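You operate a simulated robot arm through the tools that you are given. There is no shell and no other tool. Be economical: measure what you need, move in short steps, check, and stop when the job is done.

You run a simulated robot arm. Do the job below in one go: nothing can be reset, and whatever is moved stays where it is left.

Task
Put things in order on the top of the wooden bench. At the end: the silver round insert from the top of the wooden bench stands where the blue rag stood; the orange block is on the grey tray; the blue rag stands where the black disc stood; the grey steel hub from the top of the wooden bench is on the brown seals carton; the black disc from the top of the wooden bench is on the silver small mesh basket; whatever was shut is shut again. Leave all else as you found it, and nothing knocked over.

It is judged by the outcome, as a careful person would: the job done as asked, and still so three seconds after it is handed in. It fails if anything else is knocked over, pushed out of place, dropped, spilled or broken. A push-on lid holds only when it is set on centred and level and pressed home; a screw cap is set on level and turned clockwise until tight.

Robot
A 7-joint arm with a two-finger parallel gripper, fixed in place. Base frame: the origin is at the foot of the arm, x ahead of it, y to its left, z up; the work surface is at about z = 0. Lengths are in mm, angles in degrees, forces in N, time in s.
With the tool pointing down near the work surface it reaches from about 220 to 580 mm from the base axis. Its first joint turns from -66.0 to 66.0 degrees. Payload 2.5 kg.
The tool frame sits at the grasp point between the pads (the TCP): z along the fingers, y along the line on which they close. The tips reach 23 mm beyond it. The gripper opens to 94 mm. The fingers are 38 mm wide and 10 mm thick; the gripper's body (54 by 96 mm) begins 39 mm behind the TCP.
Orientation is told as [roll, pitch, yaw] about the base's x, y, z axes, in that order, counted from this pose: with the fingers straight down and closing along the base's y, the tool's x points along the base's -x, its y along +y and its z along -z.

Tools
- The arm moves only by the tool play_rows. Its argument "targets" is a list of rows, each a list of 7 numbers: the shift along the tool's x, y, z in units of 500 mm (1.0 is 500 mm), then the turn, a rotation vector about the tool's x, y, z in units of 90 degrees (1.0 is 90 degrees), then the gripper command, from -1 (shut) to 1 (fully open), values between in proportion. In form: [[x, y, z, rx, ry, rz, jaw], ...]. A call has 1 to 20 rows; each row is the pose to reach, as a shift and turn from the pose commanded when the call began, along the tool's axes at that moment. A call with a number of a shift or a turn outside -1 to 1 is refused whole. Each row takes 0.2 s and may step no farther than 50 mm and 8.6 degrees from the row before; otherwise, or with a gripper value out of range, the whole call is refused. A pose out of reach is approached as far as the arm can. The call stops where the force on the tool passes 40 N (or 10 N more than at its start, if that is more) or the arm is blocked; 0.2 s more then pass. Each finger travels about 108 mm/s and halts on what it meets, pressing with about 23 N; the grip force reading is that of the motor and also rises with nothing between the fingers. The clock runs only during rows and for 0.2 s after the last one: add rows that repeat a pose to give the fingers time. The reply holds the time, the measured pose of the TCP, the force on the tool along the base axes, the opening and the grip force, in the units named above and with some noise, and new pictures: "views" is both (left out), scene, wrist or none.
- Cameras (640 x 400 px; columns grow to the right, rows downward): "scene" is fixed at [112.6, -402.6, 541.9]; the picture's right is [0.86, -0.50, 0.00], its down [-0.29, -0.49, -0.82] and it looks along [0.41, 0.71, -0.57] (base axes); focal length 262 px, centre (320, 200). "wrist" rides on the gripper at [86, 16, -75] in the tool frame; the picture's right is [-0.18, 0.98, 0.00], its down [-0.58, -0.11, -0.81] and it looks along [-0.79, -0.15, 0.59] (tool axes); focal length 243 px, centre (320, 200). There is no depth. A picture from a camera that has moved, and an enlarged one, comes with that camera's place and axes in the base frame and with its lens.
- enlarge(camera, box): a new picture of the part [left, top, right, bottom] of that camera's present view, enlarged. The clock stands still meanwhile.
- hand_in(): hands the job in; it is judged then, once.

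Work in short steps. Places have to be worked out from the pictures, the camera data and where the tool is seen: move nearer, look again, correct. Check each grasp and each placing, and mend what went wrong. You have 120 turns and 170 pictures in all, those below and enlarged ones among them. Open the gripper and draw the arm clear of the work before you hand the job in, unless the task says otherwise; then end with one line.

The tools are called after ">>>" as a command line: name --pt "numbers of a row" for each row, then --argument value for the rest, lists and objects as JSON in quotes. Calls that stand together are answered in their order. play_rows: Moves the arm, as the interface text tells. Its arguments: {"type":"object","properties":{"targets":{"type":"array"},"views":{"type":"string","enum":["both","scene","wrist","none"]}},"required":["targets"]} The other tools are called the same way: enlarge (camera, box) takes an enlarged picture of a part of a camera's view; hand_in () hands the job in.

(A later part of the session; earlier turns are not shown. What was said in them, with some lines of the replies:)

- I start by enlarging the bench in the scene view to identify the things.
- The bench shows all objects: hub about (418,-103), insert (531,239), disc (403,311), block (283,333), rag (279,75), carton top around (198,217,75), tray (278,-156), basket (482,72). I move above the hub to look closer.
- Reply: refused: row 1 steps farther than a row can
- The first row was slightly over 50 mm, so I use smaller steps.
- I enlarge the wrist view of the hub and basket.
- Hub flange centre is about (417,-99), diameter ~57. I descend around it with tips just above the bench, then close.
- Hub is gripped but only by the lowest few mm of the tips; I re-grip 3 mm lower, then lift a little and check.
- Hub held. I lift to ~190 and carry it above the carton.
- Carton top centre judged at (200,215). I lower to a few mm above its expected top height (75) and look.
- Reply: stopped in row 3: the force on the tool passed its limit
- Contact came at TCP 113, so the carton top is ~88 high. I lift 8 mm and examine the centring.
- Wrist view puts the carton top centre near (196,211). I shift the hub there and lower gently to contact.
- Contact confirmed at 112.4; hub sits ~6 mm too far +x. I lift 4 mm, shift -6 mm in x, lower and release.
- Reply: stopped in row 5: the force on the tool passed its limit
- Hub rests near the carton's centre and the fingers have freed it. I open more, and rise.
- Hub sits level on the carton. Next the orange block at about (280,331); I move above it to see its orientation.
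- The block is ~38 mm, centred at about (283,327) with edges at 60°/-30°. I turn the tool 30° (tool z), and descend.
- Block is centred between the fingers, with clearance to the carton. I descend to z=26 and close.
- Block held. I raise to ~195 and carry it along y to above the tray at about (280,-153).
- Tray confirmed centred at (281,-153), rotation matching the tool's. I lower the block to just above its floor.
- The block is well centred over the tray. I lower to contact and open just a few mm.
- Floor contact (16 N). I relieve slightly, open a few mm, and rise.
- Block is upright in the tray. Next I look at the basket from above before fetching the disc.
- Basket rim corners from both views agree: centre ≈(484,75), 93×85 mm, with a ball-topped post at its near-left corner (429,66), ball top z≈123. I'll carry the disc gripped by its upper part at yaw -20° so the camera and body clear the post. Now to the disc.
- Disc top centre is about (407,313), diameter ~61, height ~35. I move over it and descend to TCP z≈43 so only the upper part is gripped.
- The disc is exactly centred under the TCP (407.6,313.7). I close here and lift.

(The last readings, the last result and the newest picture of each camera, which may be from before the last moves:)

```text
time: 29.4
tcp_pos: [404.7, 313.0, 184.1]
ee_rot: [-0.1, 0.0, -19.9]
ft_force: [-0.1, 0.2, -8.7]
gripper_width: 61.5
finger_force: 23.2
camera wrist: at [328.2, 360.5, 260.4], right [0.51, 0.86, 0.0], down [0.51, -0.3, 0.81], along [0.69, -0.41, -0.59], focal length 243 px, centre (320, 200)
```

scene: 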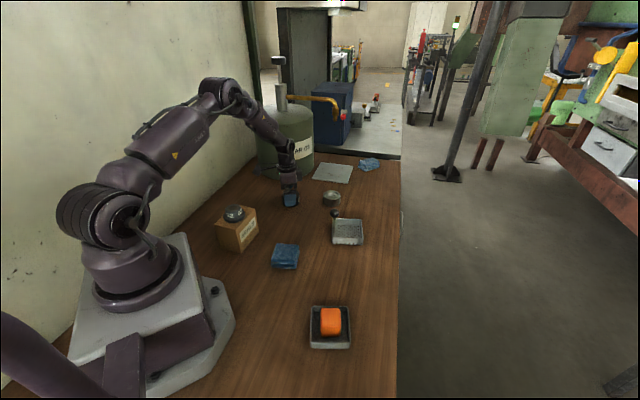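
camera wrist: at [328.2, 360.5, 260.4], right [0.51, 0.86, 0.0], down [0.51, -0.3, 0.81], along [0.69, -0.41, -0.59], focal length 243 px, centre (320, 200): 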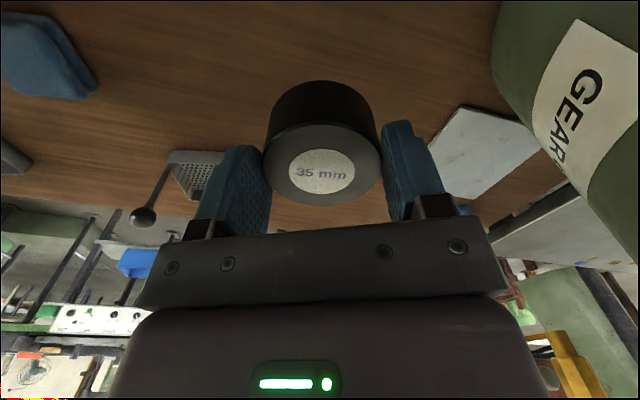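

Disc held (~0.9 kg). I carry it gently to above the basket with clearance over the ball post.

>>> play_rows --pt "0 0 -0.04 0 0 0 -1" --pt "-0.04 -0.05 -0.06 0 0 0 -1" --pt "-0.087 -0.107 -0.06 0 0 0 -1" --pt "-0.134 -0.165 -0.06 0 0 0 -1" --pt "-0.181 -0.223 -0.06 0 0 0 -1" --pt "-0.228 -0.28 -0.06 0 0 0 -1" --pt "-0.275 -0.338 -0.06 0 0 0 -1" --pt "-0.305 -0.375 -0.06 0 0 0 -1" --pt "-0.322 -0.396 -0.06 0 0 0 -1"

>>> enlarge --camera "scene" --box '[300, 160, 396, 250]'

```text
time: 31.4
tcp_pos: [487.8, 73.4, 215.2]
ee_rot: [0.0, -0.2, -19.9]
ft_force: [0.4, -0.3, -8.3]
gripper_width: 61.6
finger_force: 22.8
camera wrist: at [412.0, 120.7, 289.3], right [0.51, 0.86, 0.0], down [0.51, -0.3, 0.81], along [0.7, -0.41, -0.59], focal length 243 px, centre (320, 200)
```

scene: 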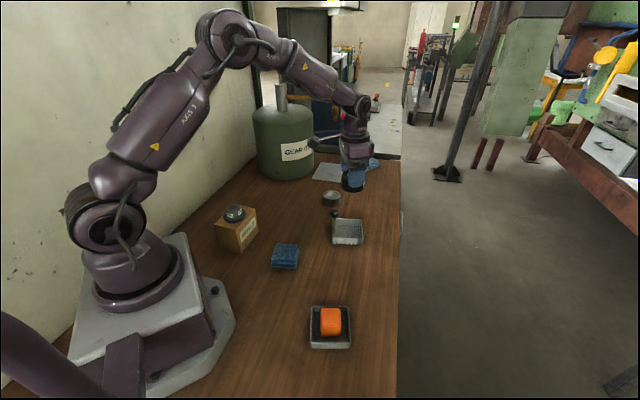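
wrist: 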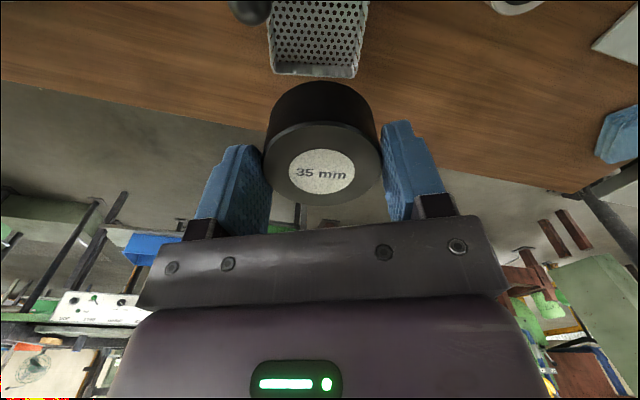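

```text
4.44 times, centred on (348, 205) of scene
camera zoom: at [112.7, -402.6, 541.9], right [0.86, -0.5, 0.0], down [-0.29, -0.49, -0.82], along [0.41, 0.71, -0.57], focal length 1162 px, centre (196, 178)
```

zoom: 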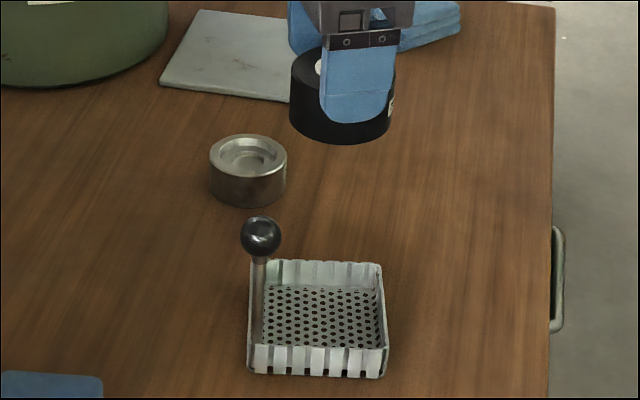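

Basket position confirmed. I lower partway to TCP 88 and check clearance to the post.

>>> play_rows --pt "0 -0.002 0.08 0 0 0 -1" --pt "0 -0.002 0.15 0 0 0 -1" --pt "0 -0.002 0.21 0 0 0 -1" --pt "0 -0.002 0.254 0 0 0 -1"

>>> enlarge --camera "scene" --box '[300, 175, 396, 250]'

```text
time: 32.4
tcp_pos: [487.4, 74.6, 87.4]
ee_rot: [0.1, 0.0, -20.0]
ft_force: [0.2, -0.2, -8.3]
gripper_width: 61.5
finger_force: 23.2
camera wrist: at [411.5, 120.4, 162.1], right [0.51, 0.86, 0.0], down [0.51, -0.3, 0.81], along [0.7, -0.41, -0.59], focal length 243 px, centre (320, 200)
```

scene: 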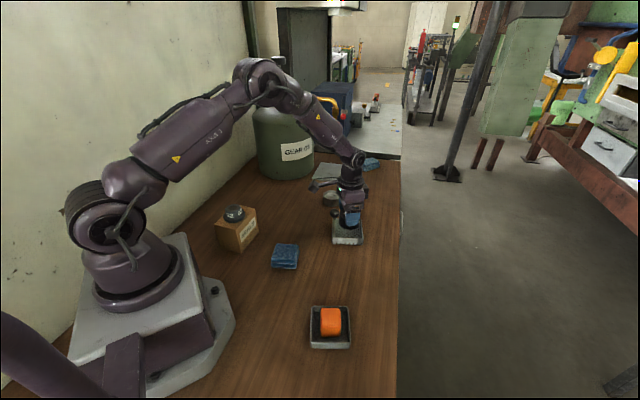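
wrist: 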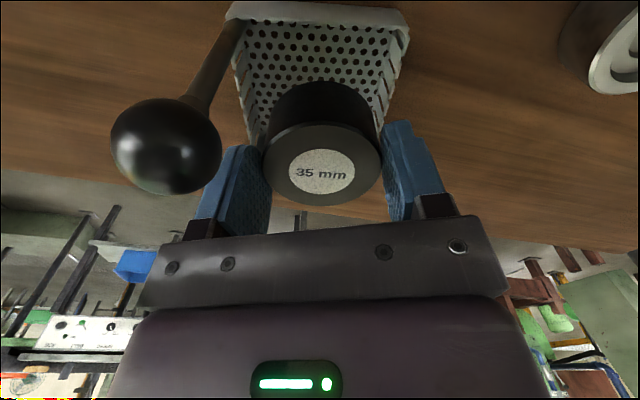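

```text
5.33 times, centred on (348, 212) of scene
camera zoom: at [112.7, -402.6, 541.9], right [0.86, -0.5, 0.0], down [-0.29, -0.49, -0.82], along [0.41, 0.71, -0.57], focal length 1394 px, centre (171, 133)
```

zoom: 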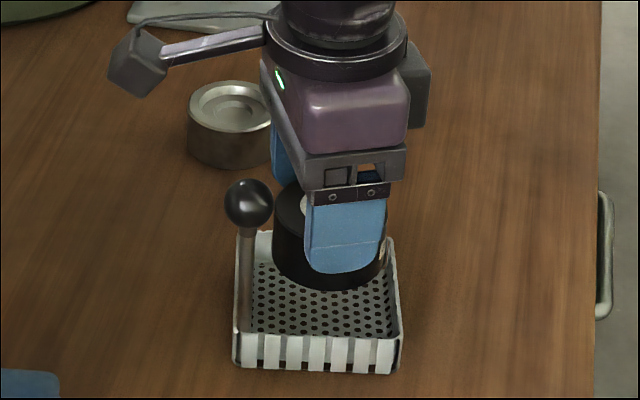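

Clearance is fine. I lower slowly until the disc touches the basket floor.

>>> play_rows --pt "0 0 0.03 0 0 0 -1" --pt "0 0 0.055 0 0 0 -1" --pt "0 0 0.065 0 0 0 -1" --pt "0 0 0.072 0 0 0 -1" --pt "0 0 0.077 0 0 0 -1"

>>> enlarge --camera "scene" --box '[316, 200, 380, 250]'

```text
time: 33.5
tcp_pos: [488.0, 72.5, 49.9]
ee_rot: [0.0, -0.1, -19.9]
ft_force: [-1.0, 0.4, -5.4]
gripper_width: 61.7
finger_force: 23.1
camera wrist: at [412.0, 119.7, 124.5], right [0.51, 0.86, 0.0], down [0.51, -0.3, 0.81], along [0.7, -0.41, -0.59], focal length 243 px, centre (320, 200)
```

scene: 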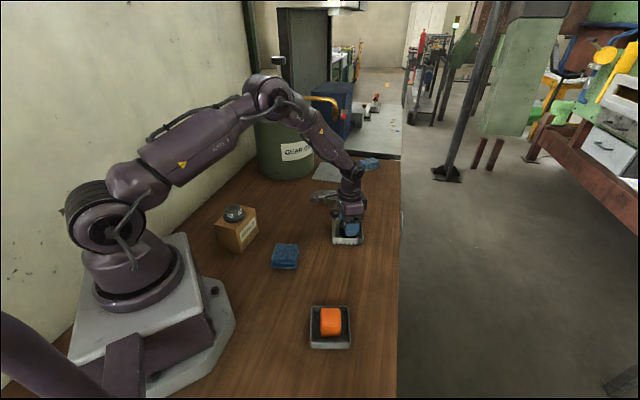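
wrist: 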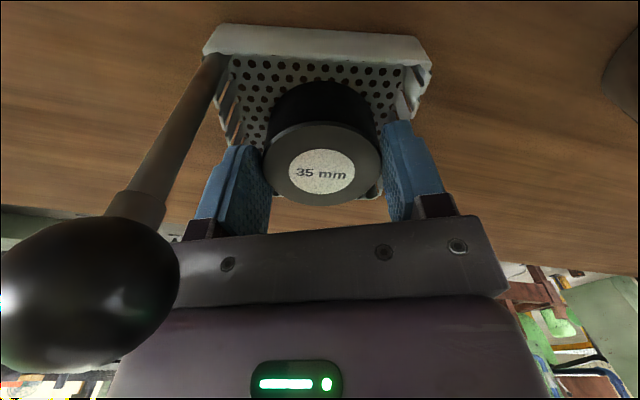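

```text
8.00 times, centred on (348, 225) of scene
camera zoom: at [112.7, -402.6, 541.9], right [0.86, -0.5, 0.0], down [-0.29, -0.49, -0.82], along [0.41, 0.71, -0.57], focal length 2092 px, centre (96, 0)
```

zoom: 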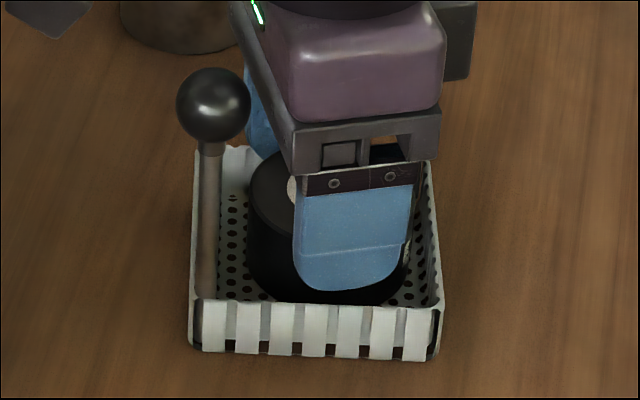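

The disc is just touching the floor (load falling). I lower 1.5 mm more, open modestly, and rise straight up.

>>> play_rows --pt "0 0 0.003 0 0 0 -1" --pt "0 0 0.003 0 0 0 0.4" --pt "0 0 0.003 0 0 0 0.55" --pt "0 0 0.003 0 0 0 0.55" --pt "0 0 -0.03 0 0 0 0.55" --pt "0 0 -0.1 0 0 0 0.55" --pt "0 0 -0.19 0 0 0 0.7" --pt "0 0 -0.28 0 0 0 1" --pt "0 0 -0.34 0 0 0 1" --views "wrist"

>>> enlarge --camera "scene" --box '[316, 200, 380, 250]'

```text
time: 35.5
tcp_pos: [488.1, 73.1, 220.8]
ee_rot: [0.1, -0.1, -20.0]
ft_force: [-0.5, 1.2, -0.4]
gripper_width: 93.9
finger_force: 0.0
camera wrist: at [411.7, 119.5, 295.8], right [0.51, 0.86, 0.0], down [0.51, -0.3, 0.81], along [0.7, -0.41, -0.59], focal length 243 px, centre (320, 200)
```

wrist: 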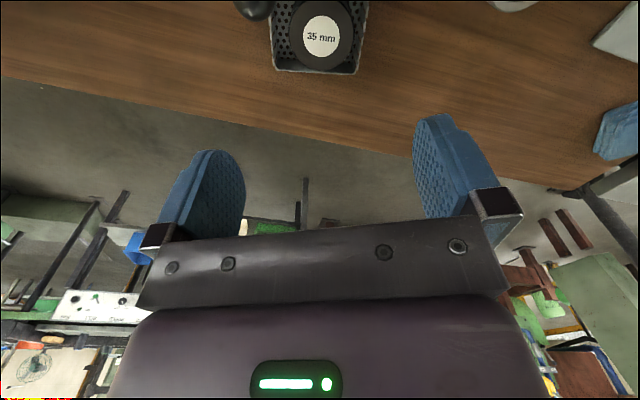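

```text
8.00 times, centred on (348, 225) of scene
camera zoom: at [112.6, -402.6, 541.9], right [0.86, -0.5, 0.0], down [-0.29, -0.49, -0.82], along [0.41, 0.71, -0.57], focal length 2092 px, centre (96, 0)
```

zoom: 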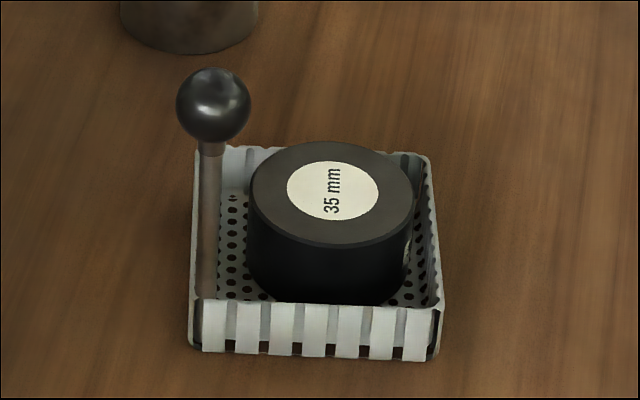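

Disc sits flat in the basket. Next the rag at ~(279,75): I move back and look.

>>> play_rows --pt "0.08 -0.02 0 0 0 0 1" --pt "0.16 -0.04 0 0 0 0 1" --pt "0.24 -0.06 0 0 0 0 1" --pt "0.32 -0.08 0.03 0 0 0 1" --pt "0.39 -0.1 0.07 0 0 0 1" --pt "0.434 -0.111 0.1 0 0 0 1"

>>> enlarge --camera "wrist" --box '[220, 0, 420, 125]'

>>> enlarge --camera "scene" --box '[253, 230, 317, 280]'

```text
time: 37.0
tcp_pos: [263.0, 93.7, 168.0]
ee_rot: [0.1, -0.1, -19.9]
ft_force: [0.5, 0.9, -0.4]
gripper_width: 93.9
finger_force: 0.0
camera wrist: at [187.4, 140.6, 243.4], right [0.51, 0.86, 0.0], down [0.51, -0.3, 0.81], along [0.7, -0.41, -0.59], focal length 243 px, centre (320, 200)
```

scene: 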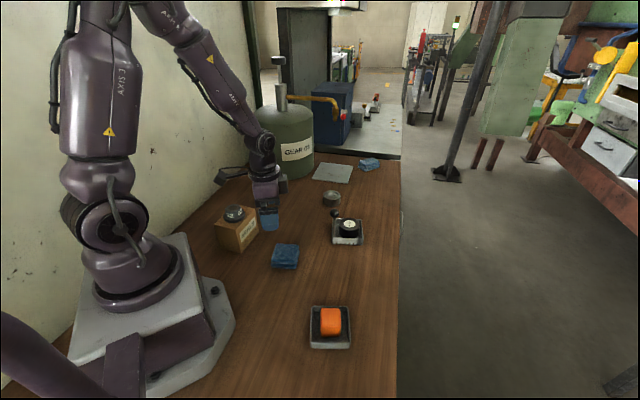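
wrist: 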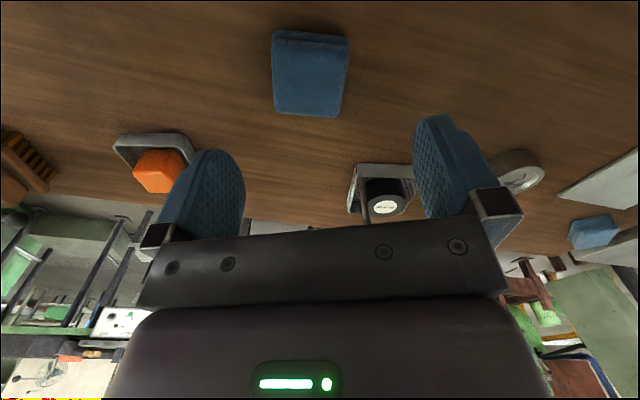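

```text
3.20 times, centred on (320, 62) of wrist
camera zoom: at [187.4, 140.6, 243.4], right [0.51, 0.86, 0.0], down [0.51, -0.3, 0.81], along [0.7, -0.41, -0.59], focal length 776 px, centre (320, 640)
```

zoom: 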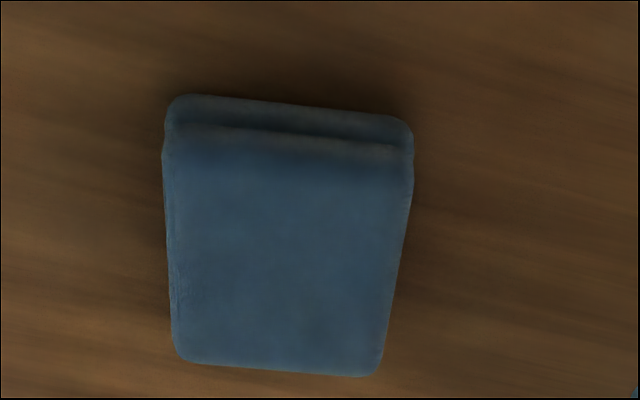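

```text
8.00 times, centred on (285, 255) of scene
camera zoom: at [112.6, -402.6, 541.9], right [0.86, -0.5, 0.0], down [-0.29, -0.49, -0.82], along [0.41, 0.71, -0.57], focal length 2092 px, centre (600, -240)
```

zoom: 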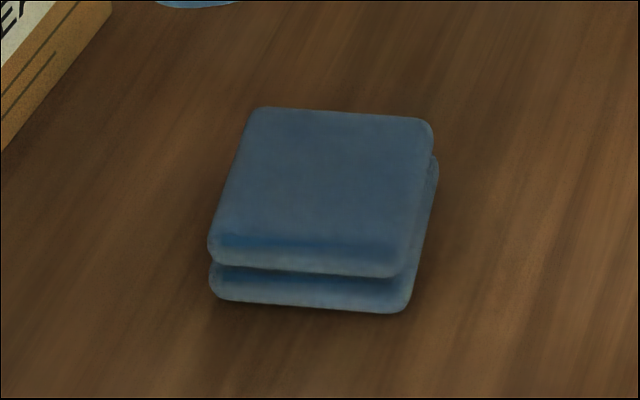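

Rag ~64×66×24, centred near (282,71.5), edges at 55°/-35°. I turn to yaw -35°, move above it, and check at z≈75.

>>> play_rows --pt "-0.025 -0.014 0.04 0 0 0.084 1" --pt "-0.051 -0.028 0.08 0 0 0.167 1" --pt "-0.051 -0.028 0.13 0 0 0.167 1" --pt "-0.051 -0.028 0.18 0 0 0.167 1"

>>> enlarge --camera "scene" --box '[220, 190, 348, 280]'

```text
time: 38.0
tcp_pos: [285.6, 72.3, 77.2]
ee_rot: [0.1, -0.1, -35.0]
ft_force: [0.7, -0.2, 0.0]
gripper_width: 94.1
finger_force: 0.1
camera wrist: at [224.2, 137.4, 152.7], right [0.71, 0.7, 0.0], down [0.41, -0.42, 0.81], along [0.57, -0.58, -0.59], focal length 243 px, centre (320, 200)
```

scene: 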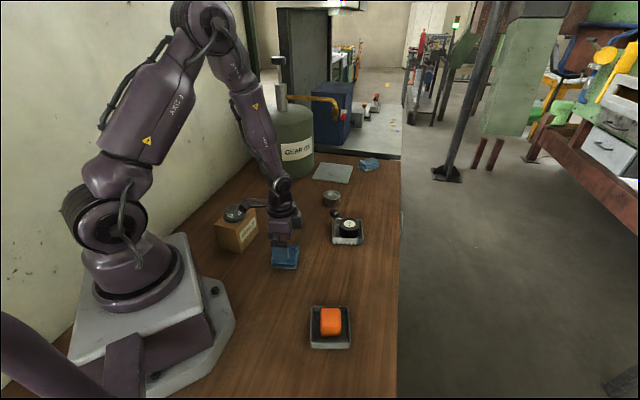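
wrist: 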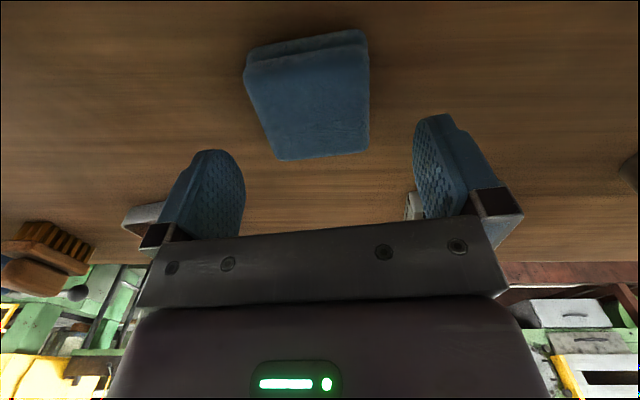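

```text
4.44 times, centred on (284, 235) of scene
camera zoom: at [112.6, -402.6, 541.9], right [0.86, -0.5, 0.0], down [-0.29, -0.49, -0.82], along [0.41, 0.71, -0.57], focal length 1162 px, centre (480, 44)
```

zoom: 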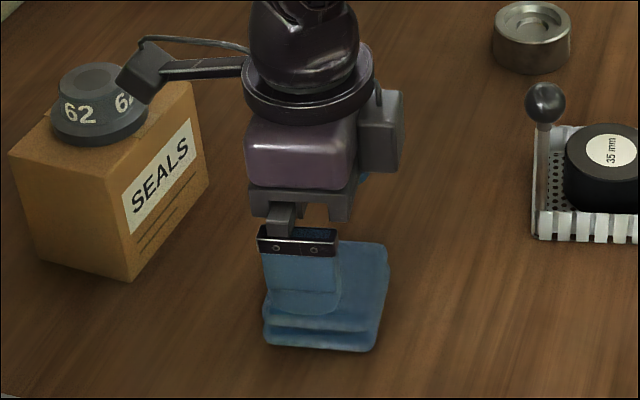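

Rag is centred under the TCP (its place ≈(284,71.5)). I descend and grip it.

>>> play_rows --pt "0 0 0.05 0 0 0 1" --pt "0 0 0.09 0 0 0 1" --pt "0 0 0.103 0 0 0 1" --pt "0 0 0.103 0 0 0 0.3" --pt "0 0 0.103 0 0 0 -1" --pt "0 0 0.103 0 0 0 -1" --pt "0 0 0.103 0 0 0 -1" --views "both"

```text
time: 39.5
tcp_pos: [285.4, 71.6, 27.1]
ee_rot: [0.1, -0.1, -35.0]
ft_force: [-0.1, 0.1, -1.0]
gripper_width: 67.5
finger_force: 22.8
camera wrist: at [223.4, 136.8, 101.4], right [0.71, 0.7, 0.0], down [0.41, -0.42, 0.81], along [0.57, -0.58, -0.59], focal length 243 px, centre (320, 200)
```

scene: 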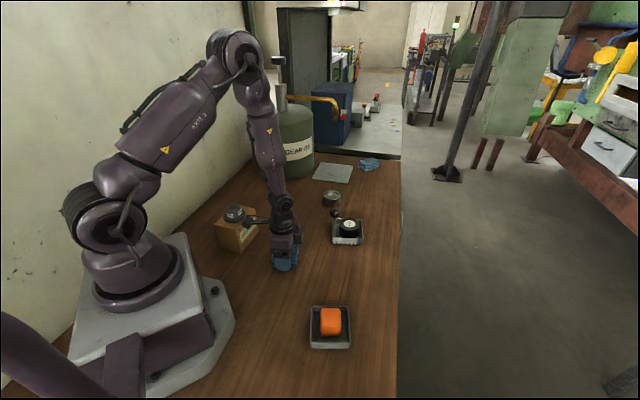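
wrist: 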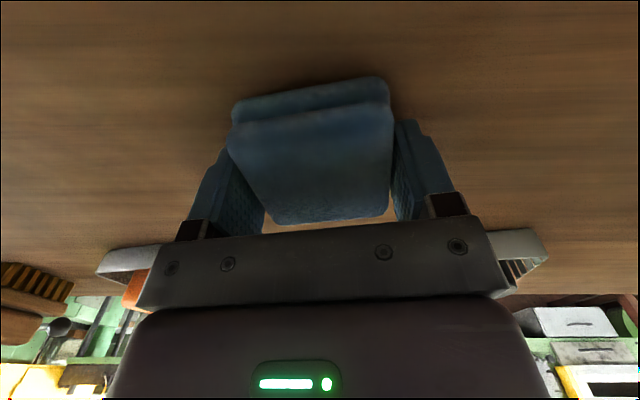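

Rag gripped (67.5 mm). I lift and carry it to above the disc's former place (407.6,313.7).

>>> play_rows --pt "0 0 -0.08 0 0 0 -1" --pt "0 0 -0.17 0 0 0 -1" --pt "0.01 0.07 -0.21 0 0 0 -1" --pt "0.024 0.16 -0.21 0 0 0 -1" --pt "0.037 0.25 -0.21 0 0 0 -1" --pt "0.05 0.34 -0.21 0 0 0 -1" --pt "0.063 0.43 -0.21 0 0 0 -1" --pt "0.074 0.51 -0.21 0 0 0 -1" --pt "0.078 0.536 -0.18 0 0 0 -1" --pt "0.078 0.536 -0.1 0 0 0 -1"

```text
time: 41.8
tcp_pos: [407.7, 314.7, 79.0]
ee_rot: [0.1, -0.1, -35.1]
ft_force: [-0.7, -0.1, -0.1]
gripper_width: 67.2
finger_force: 22.7
camera wrist: at [345.0, 381.2, 154.2], right [0.71, 0.7, 0.0], down [0.41, -0.42, 0.81], along [0.57, -0.58, -0.59], focal length 243 px, centre (320, 200)
```

scene: 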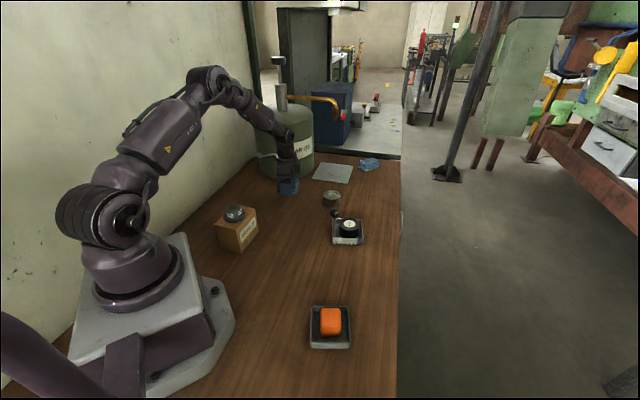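
wrist: 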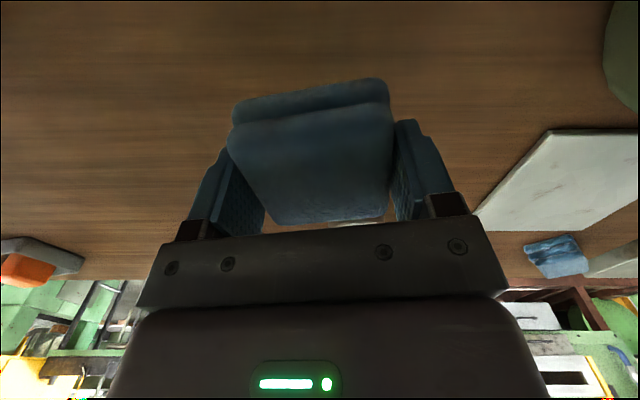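

There is another light-blue thing at the bench edge beyond the plate; I enlarge it before releasing.

>>> enlarge --camera "scene" --box '[300, 145, 412, 215]'

>>> enlarge --camera "wrist" --box '[460, 120, 640, 300]'

```text
5.71 times, centred on (356, 180) of scene
camera zoom: at [112.6, -402.6, 541.9], right [0.86, -0.5, 0.0], down [-0.29, -0.49, -0.82], along [0.41, 0.71, -0.57], focal length 1494 px, centre (114, 314)
```

zoom: 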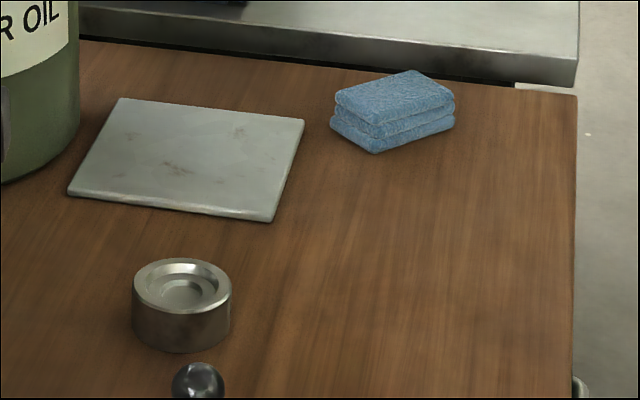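

```text
2.22 times, centred on (550, 210) of wrist
camera zoom: at [345.0, 381.2, 154.2], right [0.71, 0.7, 0.0], down [0.41, -0.42, 0.81], along [0.57, -0.58, -0.59], focal length 539 px, centre (-191, 178)
```

zoom: 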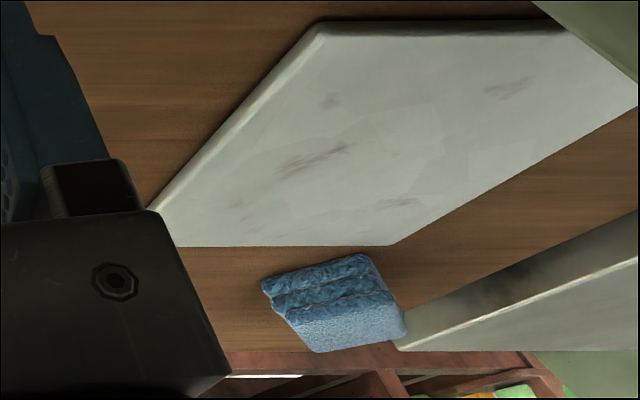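

That other stack is out of reach (~900 mm), so the held rag is the right one. I lower it onto the disc's place and release.

>>> play_rows --pt "0 -0.001 0.06 0 0 0 -1" --pt "0 -0.001 0.095 0 0 0 -1" --pt "0 -0.001 0.103 0 0 0 -1" --pt "0 -0.001 0.103 0 0 0 0.6" --pt "0 -0.001 0.103 0 0 0 0.9" --pt "0 -0.001 0.103 0 0 0 0.9" --pt "0 -0.001 0.05 0 0 0 0.9" --pt "0 -0.001 -0.04 0 0 0 0.9" --pt "0 -0.001 -0.13 0 0 0 1" --pt "0 -0.001 -0.2 0 0 0 1"

>>> enlarge --camera "scene" --box '[250, 165, 346, 225]'

```text
time: 44.0
tcp_pos: [404.3, 315.5, 179.8]
ee_rot: [0.0, -0.1, -34.8]
ft_force: [0.8, 0.2, 0.4]
gripper_width: 94.1
finger_force: 0.0
camera wrist: at [342.1, 379.8, 255.3], right [0.71, 0.7, 0.0], down [0.41, -0.42, 0.81], along [0.57, -0.58, -0.59], focal length 243 px, centre (320, 200)
```

scene: 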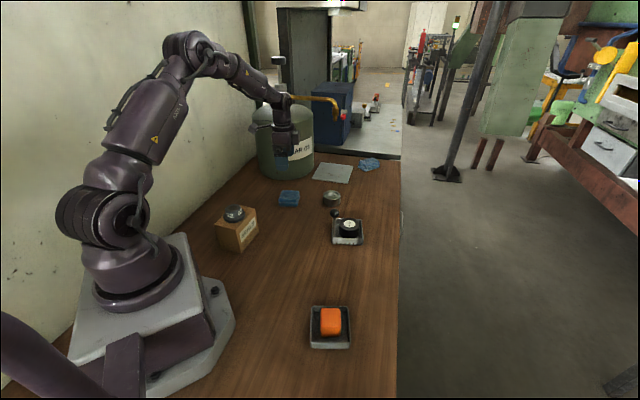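
wrist: 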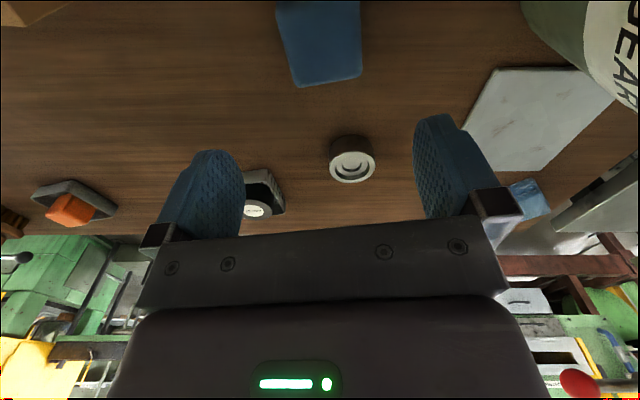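

```text
6.67 times, centred on (298, 195) of scene
camera zoom: at [112.6, -402.6, 541.9], right [0.86, -0.5, 0.0], down [-0.29, -0.49, -0.82], along [0.41, 0.71, -0.57], focal length 1743 px, centre (467, 233)
```

zoom: 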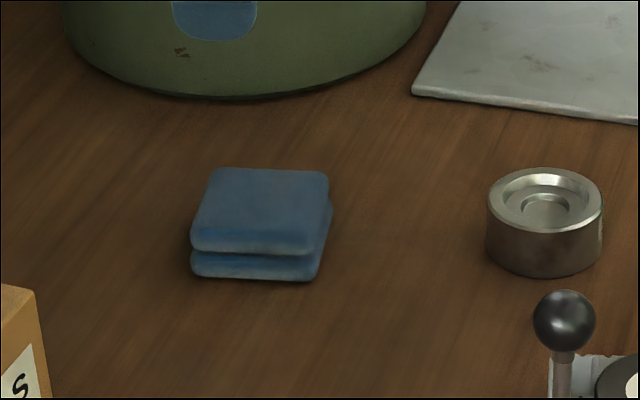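

Rag sits well. Insert top centre ≈(535,243), near the reach limit; I approach along the radial with yaw +24.4° (closing tangentially), stopping short to look.

>>> play_rows --pt "-0.037 -0.004 0 0 0 -0.094 1" --pt "-0.075 -0.008 0 0 0 -0.188 1" --pt "-0.113 -0.012 0 0 0 -0.282 1" --pt "-0.15 -0.016 0.02 0 0 -0.376 1" --pt "-0.188 -0.02 0.04 0 0 -0.47 1" --pt "-0.226 -0.024 0.06 0 0 -0.564 1" --pt "-0.264 -0.027 0.08 0 0 -0.658 1"

>>> enlarge --camera "wrist" --box '[220, 0, 420, 125]'

```text
time: 45.5
tcp_pos: [506.6, 229.7, 136.6]
ee_rot: [0.0, -0.1, 24.3]
ft_force: [0.1, -0.4, -0.5]
gripper_width: 93.8
finger_force: 0.1
camera wrist: at [420.9, 210.5, 211.7], right [-0.24, 0.97, 0.0], down [0.57, 0.14, 0.81], along [0.78, 0.19, -0.59], focal length 243 px, centre (320, 200)
```

scene: 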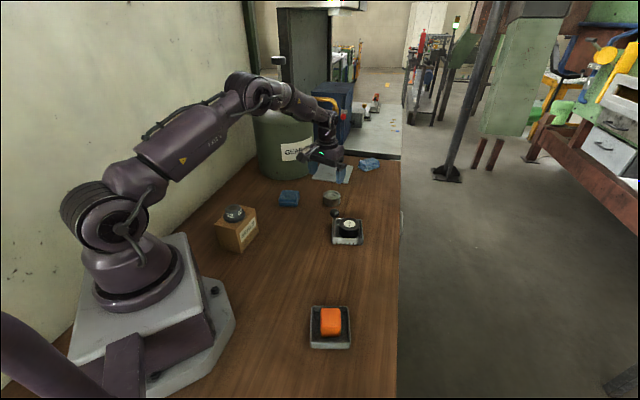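
wrist: 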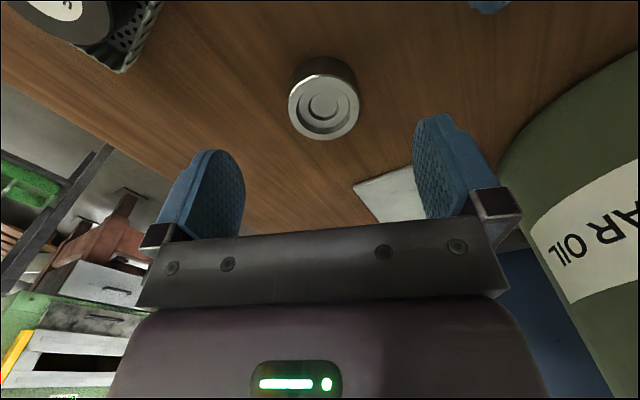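

```text
3.20 times, centred on (320, 62) of wrist
camera zoom: at [420.9, 210.5, 211.7], right [-0.24, 0.97, 0.0], down [0.57, 0.14, 0.81], along [0.78, 0.19, -0.59], focal length 776 px, centre (320, 640)
```

zoom: 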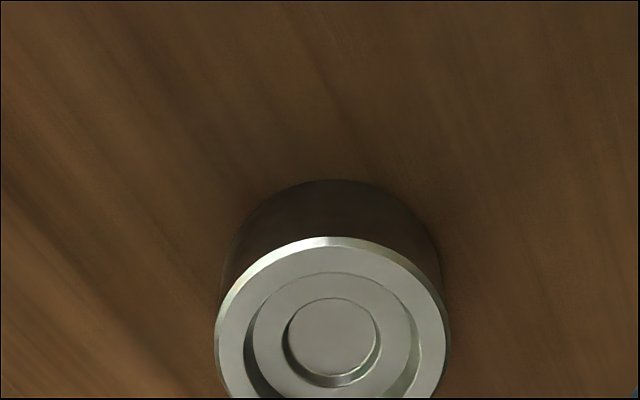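

Insert centre refined to ≈(533,240). I move radially over it and partly down, checking whether the arm reaches.

>>> play_rows --pt "-0.03 -0.001 0.03 0 0 0 1" --pt "-0.055 -0.002 0.08 0 0 0 1" --pt "-0.055 -0.002 0.13 0 0 0 1" --views "wrist"

```text
time: 46.4
tcp_pos: [531.4, 237.1, 73.9]
ee_rot: [-0.1, -0.1, 24.3]
ft_force: [-0.9, -0.7, 0.3]
gripper_width: 93.9
finger_force: 0.0
camera wrist: at [445.7, 218.5, 148.1], right [-0.24, 0.97, 0.0], down [0.57, 0.14, 0.81], along [0.78, 0.19, -0.59], focal length 243 px, centre (320, 200)
```

wrist: 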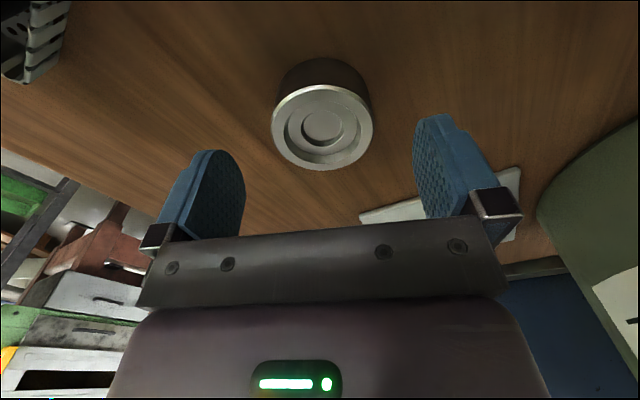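

Centred within ~3 mm. I descend to z≈26, close, and lift a little.

>>> play_rows --pt "-0.005 0 0.05 0 0 0 1" --pt "-0.005 0 0.094 0 0 0 1" --pt "-0.005 0 0.094 0 0 0 0.3" --pt "-0.005 0 0.094 0 0 0 -1" --pt "-0.005 0 0.094 0 0 0 -1" --pt "-0.005 0 0.094 0 0 0 -1" --views "wrist"

```text
time: 47.8
tcp_pos: [534.6, 238.2, 25.0]
ee_rot: [0.0, -0.1, 24.3]
ft_force: [1.7, 0.4, -0.3]
gripper_width: 61.7
finger_force: 22.7
camera wrist: at [448.1, 220.0, 99.1], right [-0.24, 0.97, 0.0], down [0.57, 0.14, 0.81], along [0.78, 0.19, -0.59], focal length 243 px, centre (320, 200)
```

wrist: 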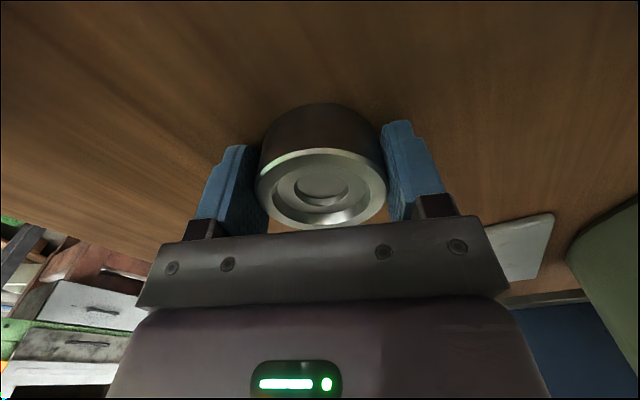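

Insert gripped and centred. I lift to ~170 and carry it to above the rag's former place (284,71.5).

>>> play_rows --pt "0 0 -0.03 0 0 0 -1" --pt "0 0 -0.1 0 0 0 -1" --pt "0 0 -0.19 0 0 0 -1" --pt "0 0 -0.27 0 0 0 -1" --pt "0.05 -0.008 -0.29 0 0 0 -1" --pt "0.13 -0.021 -0.29 0 0 0 -1" --pt "0.21 -0.034 -0.29 0 0 0 -1" --pt "0.29 -0.047 -0.29 0 0 0 -1" --pt "0.37 -0.06 -0.29 0 0 0 -1" --pt "0.45 -0.073 -0.29 0 0 0 -1" --pt "0.53 -0.087 -0.27 0 0 0 -1" --pt "0.58 -0.095 -0.2 0 0 0 -1" --pt "0.594 -0.097 -0.12 0 0 0 -1"

>>> enlarge --camera "scene" --box '[230, 190, 358, 280]'

```text
time: 50.5
tcp_pos: [283.3, 74.0, 84.6]
ee_rot: [0.0, -0.1, 24.3]
ft_force: [0.4, -0.4, -6.5]
gripper_width: 61.6
finger_force: 22.3
camera wrist: at [197.7, 54.5, 159.6], right [-0.24, 0.97, 0.0], down [0.57, 0.14, 0.81], along [0.78, 0.19, -0.59], focal length 243 px, centre (320, 200)
```

scene: 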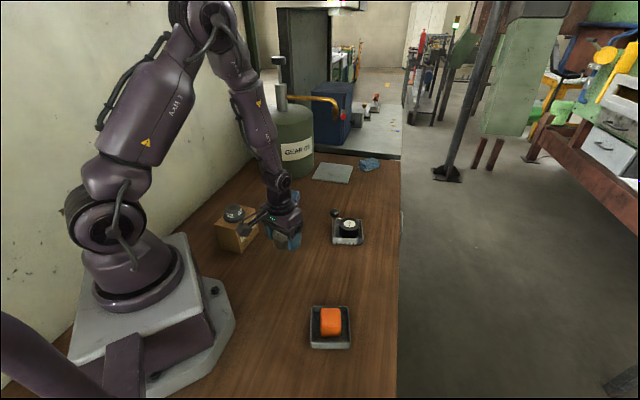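
wrist: 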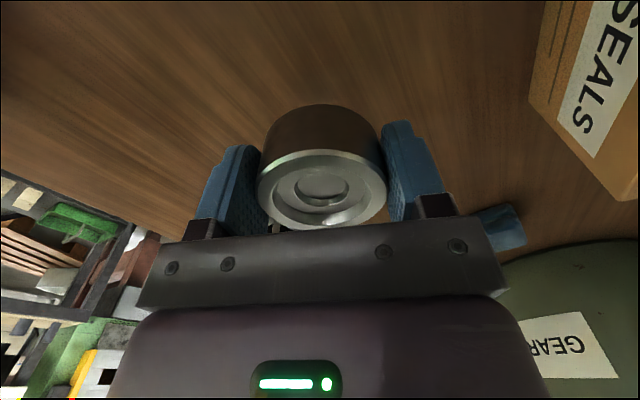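

```text
4.44 times, centred on (294, 235) of scene
camera zoom: at [112.6, -402.6, 541.9], right [0.86, -0.5, 0.0], down [-0.29, -0.49, -0.82], along [0.41, 0.71, -0.57], focal length 1162 px, centre (436, 44)
```

zoom: 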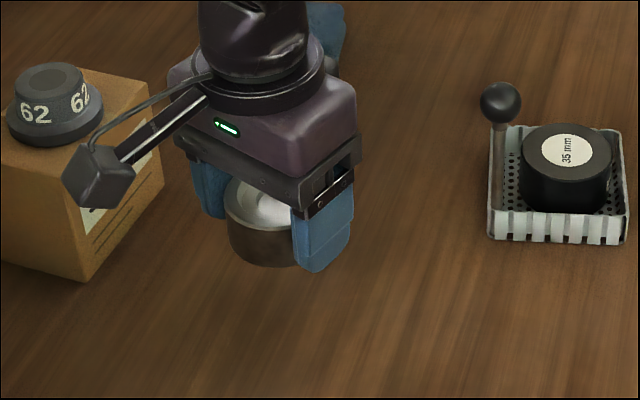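

Well placed and clear. I lower to the bench gently.

>>> play_rows --pt "0.002 -0.004 0.06 0 0 0 -1" --pt "0.002 -0.004 0.1 0 0 0 -1" --pt "0.002 -0.004 0.114 0 0 0 -1" --pt "0.002 -0.004 0.118 0 0 0 -1" --pt "0.002 -0.004 0.12 0 0 0 -1" --views "wrist"

```text
time: 51.8
tcp_pos: [284.0, 70.5, 25.8]
ee_rot: [0.0, -0.1, 24.2]
ft_force: [0.2, 1.1, -6.5]
gripper_width: 61.6
finger_force: 23.0
camera wrist: at [197.9, 52.0, 100.3], right [-0.24, 0.97, 0.0], down [0.57, 0.14, 0.81], along [0.78, 0.19, -0.59], focal length 243 px, centre (320, 200)
```

wrist: 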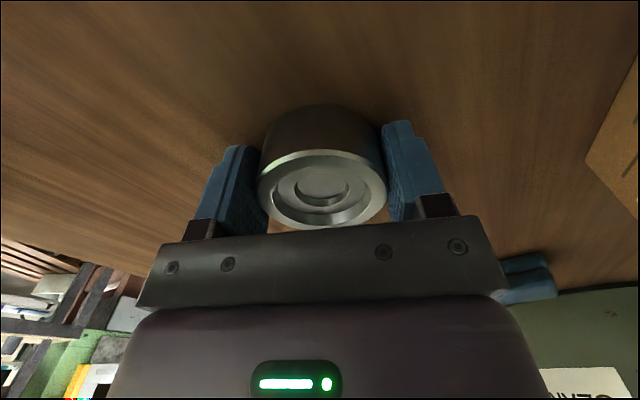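

Still hanging just above the bench; I lower another ~1.5 mm to contact and release.

>>> play_rows --pt "0 0 0.002 0 0 0 -1" --pt "0 0 0.004 0 0 0 -1" --views "none"

```text
time: 52.4
tcp_pos: [283.6, 70.8, 22.5]
ee_rot: [0.0, -0.1, 24.3]
ft_force: [-5.5, -0.5, 14.5]
gripper_width: 61.8
finger_force: 23.2
```

Contact (14 N). I back off 1 mm, open, and rise.

>>> play_rows --pt "0 0 -0.002 0 0 0 -1" --pt "0 0 -0.002 0 0 0 0.5" --pt "0 0 -0.002 0 0 0 0.8" --pt "0 0 -0.04 0 0 0 0.8" --pt "0 0 -0.12 0 0 0 0.9" --pt "0 0 -0.21 0 0 0 1" --pt "0 0 -0.3 0 0 0 1" --pt "0 0 -0.39 0 0 0 1" --pt "0 0 -0.48 0 0 0 1"

>>> enlarge --camera "scene" --box '[200, 170, 392, 290]'

```text
time: 54.4
tcp_pos: [281.8, 72.7, 264.0]
ee_rot: [0.0, 0.0, 24.3]
ft_force: [0.4, -1.4, 0.1]
gripper_width: 93.8
finger_force: 0.1
camera wrist: at [196.5, 53.0, 339.7], right [-0.24, 0.97, 0.0], down [0.57, 0.14, 0.81], along [0.78, 0.19, -0.59], focal length 243 px, centre (320, 200)
```

scene: 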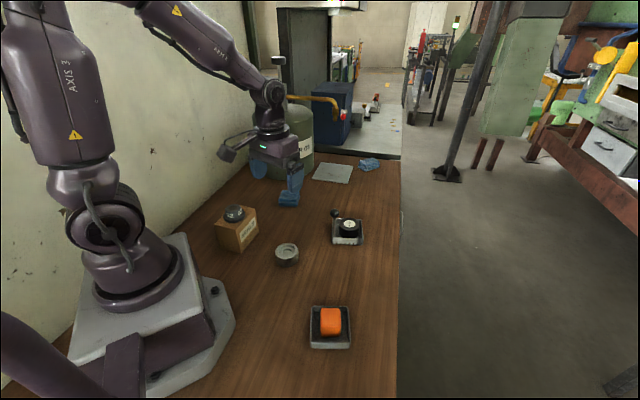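
wrist: 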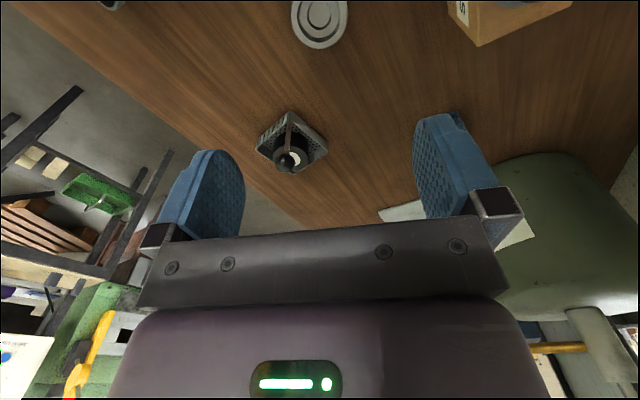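

```text
3.33 times, centred on (296, 230) of scene
camera zoom: at [112.6, -402.6, 541.9], right [0.86, -0.5, 0.0], down [-0.29, -0.49, -0.82], along [0.41, 0.71, -0.57], focal length 872 px, centre (400, 100)
```

zoom: 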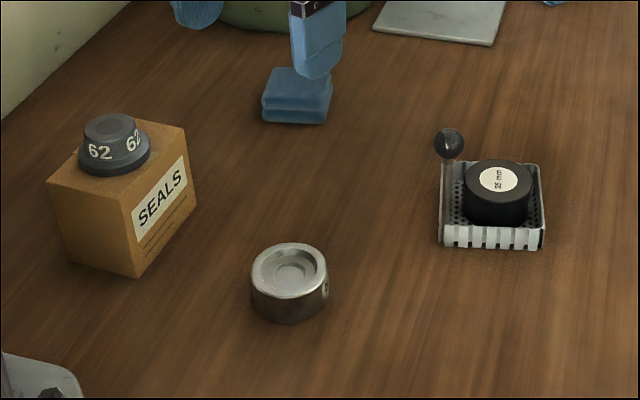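

Everything is in its place, upright, and the gripper is open and 260 mm up, clear of the work. Nothing was shut that I opened, so I hand in.

>>> hand_in

```text
The job is handed in.
```

The job is handed in: the insert stands in the rag's old place, the rag in the disc's old place, the disc is in the mesh basket, the hub is on the seals carton, and the orange block is in the grey tray; nothing was opened or knocked over.
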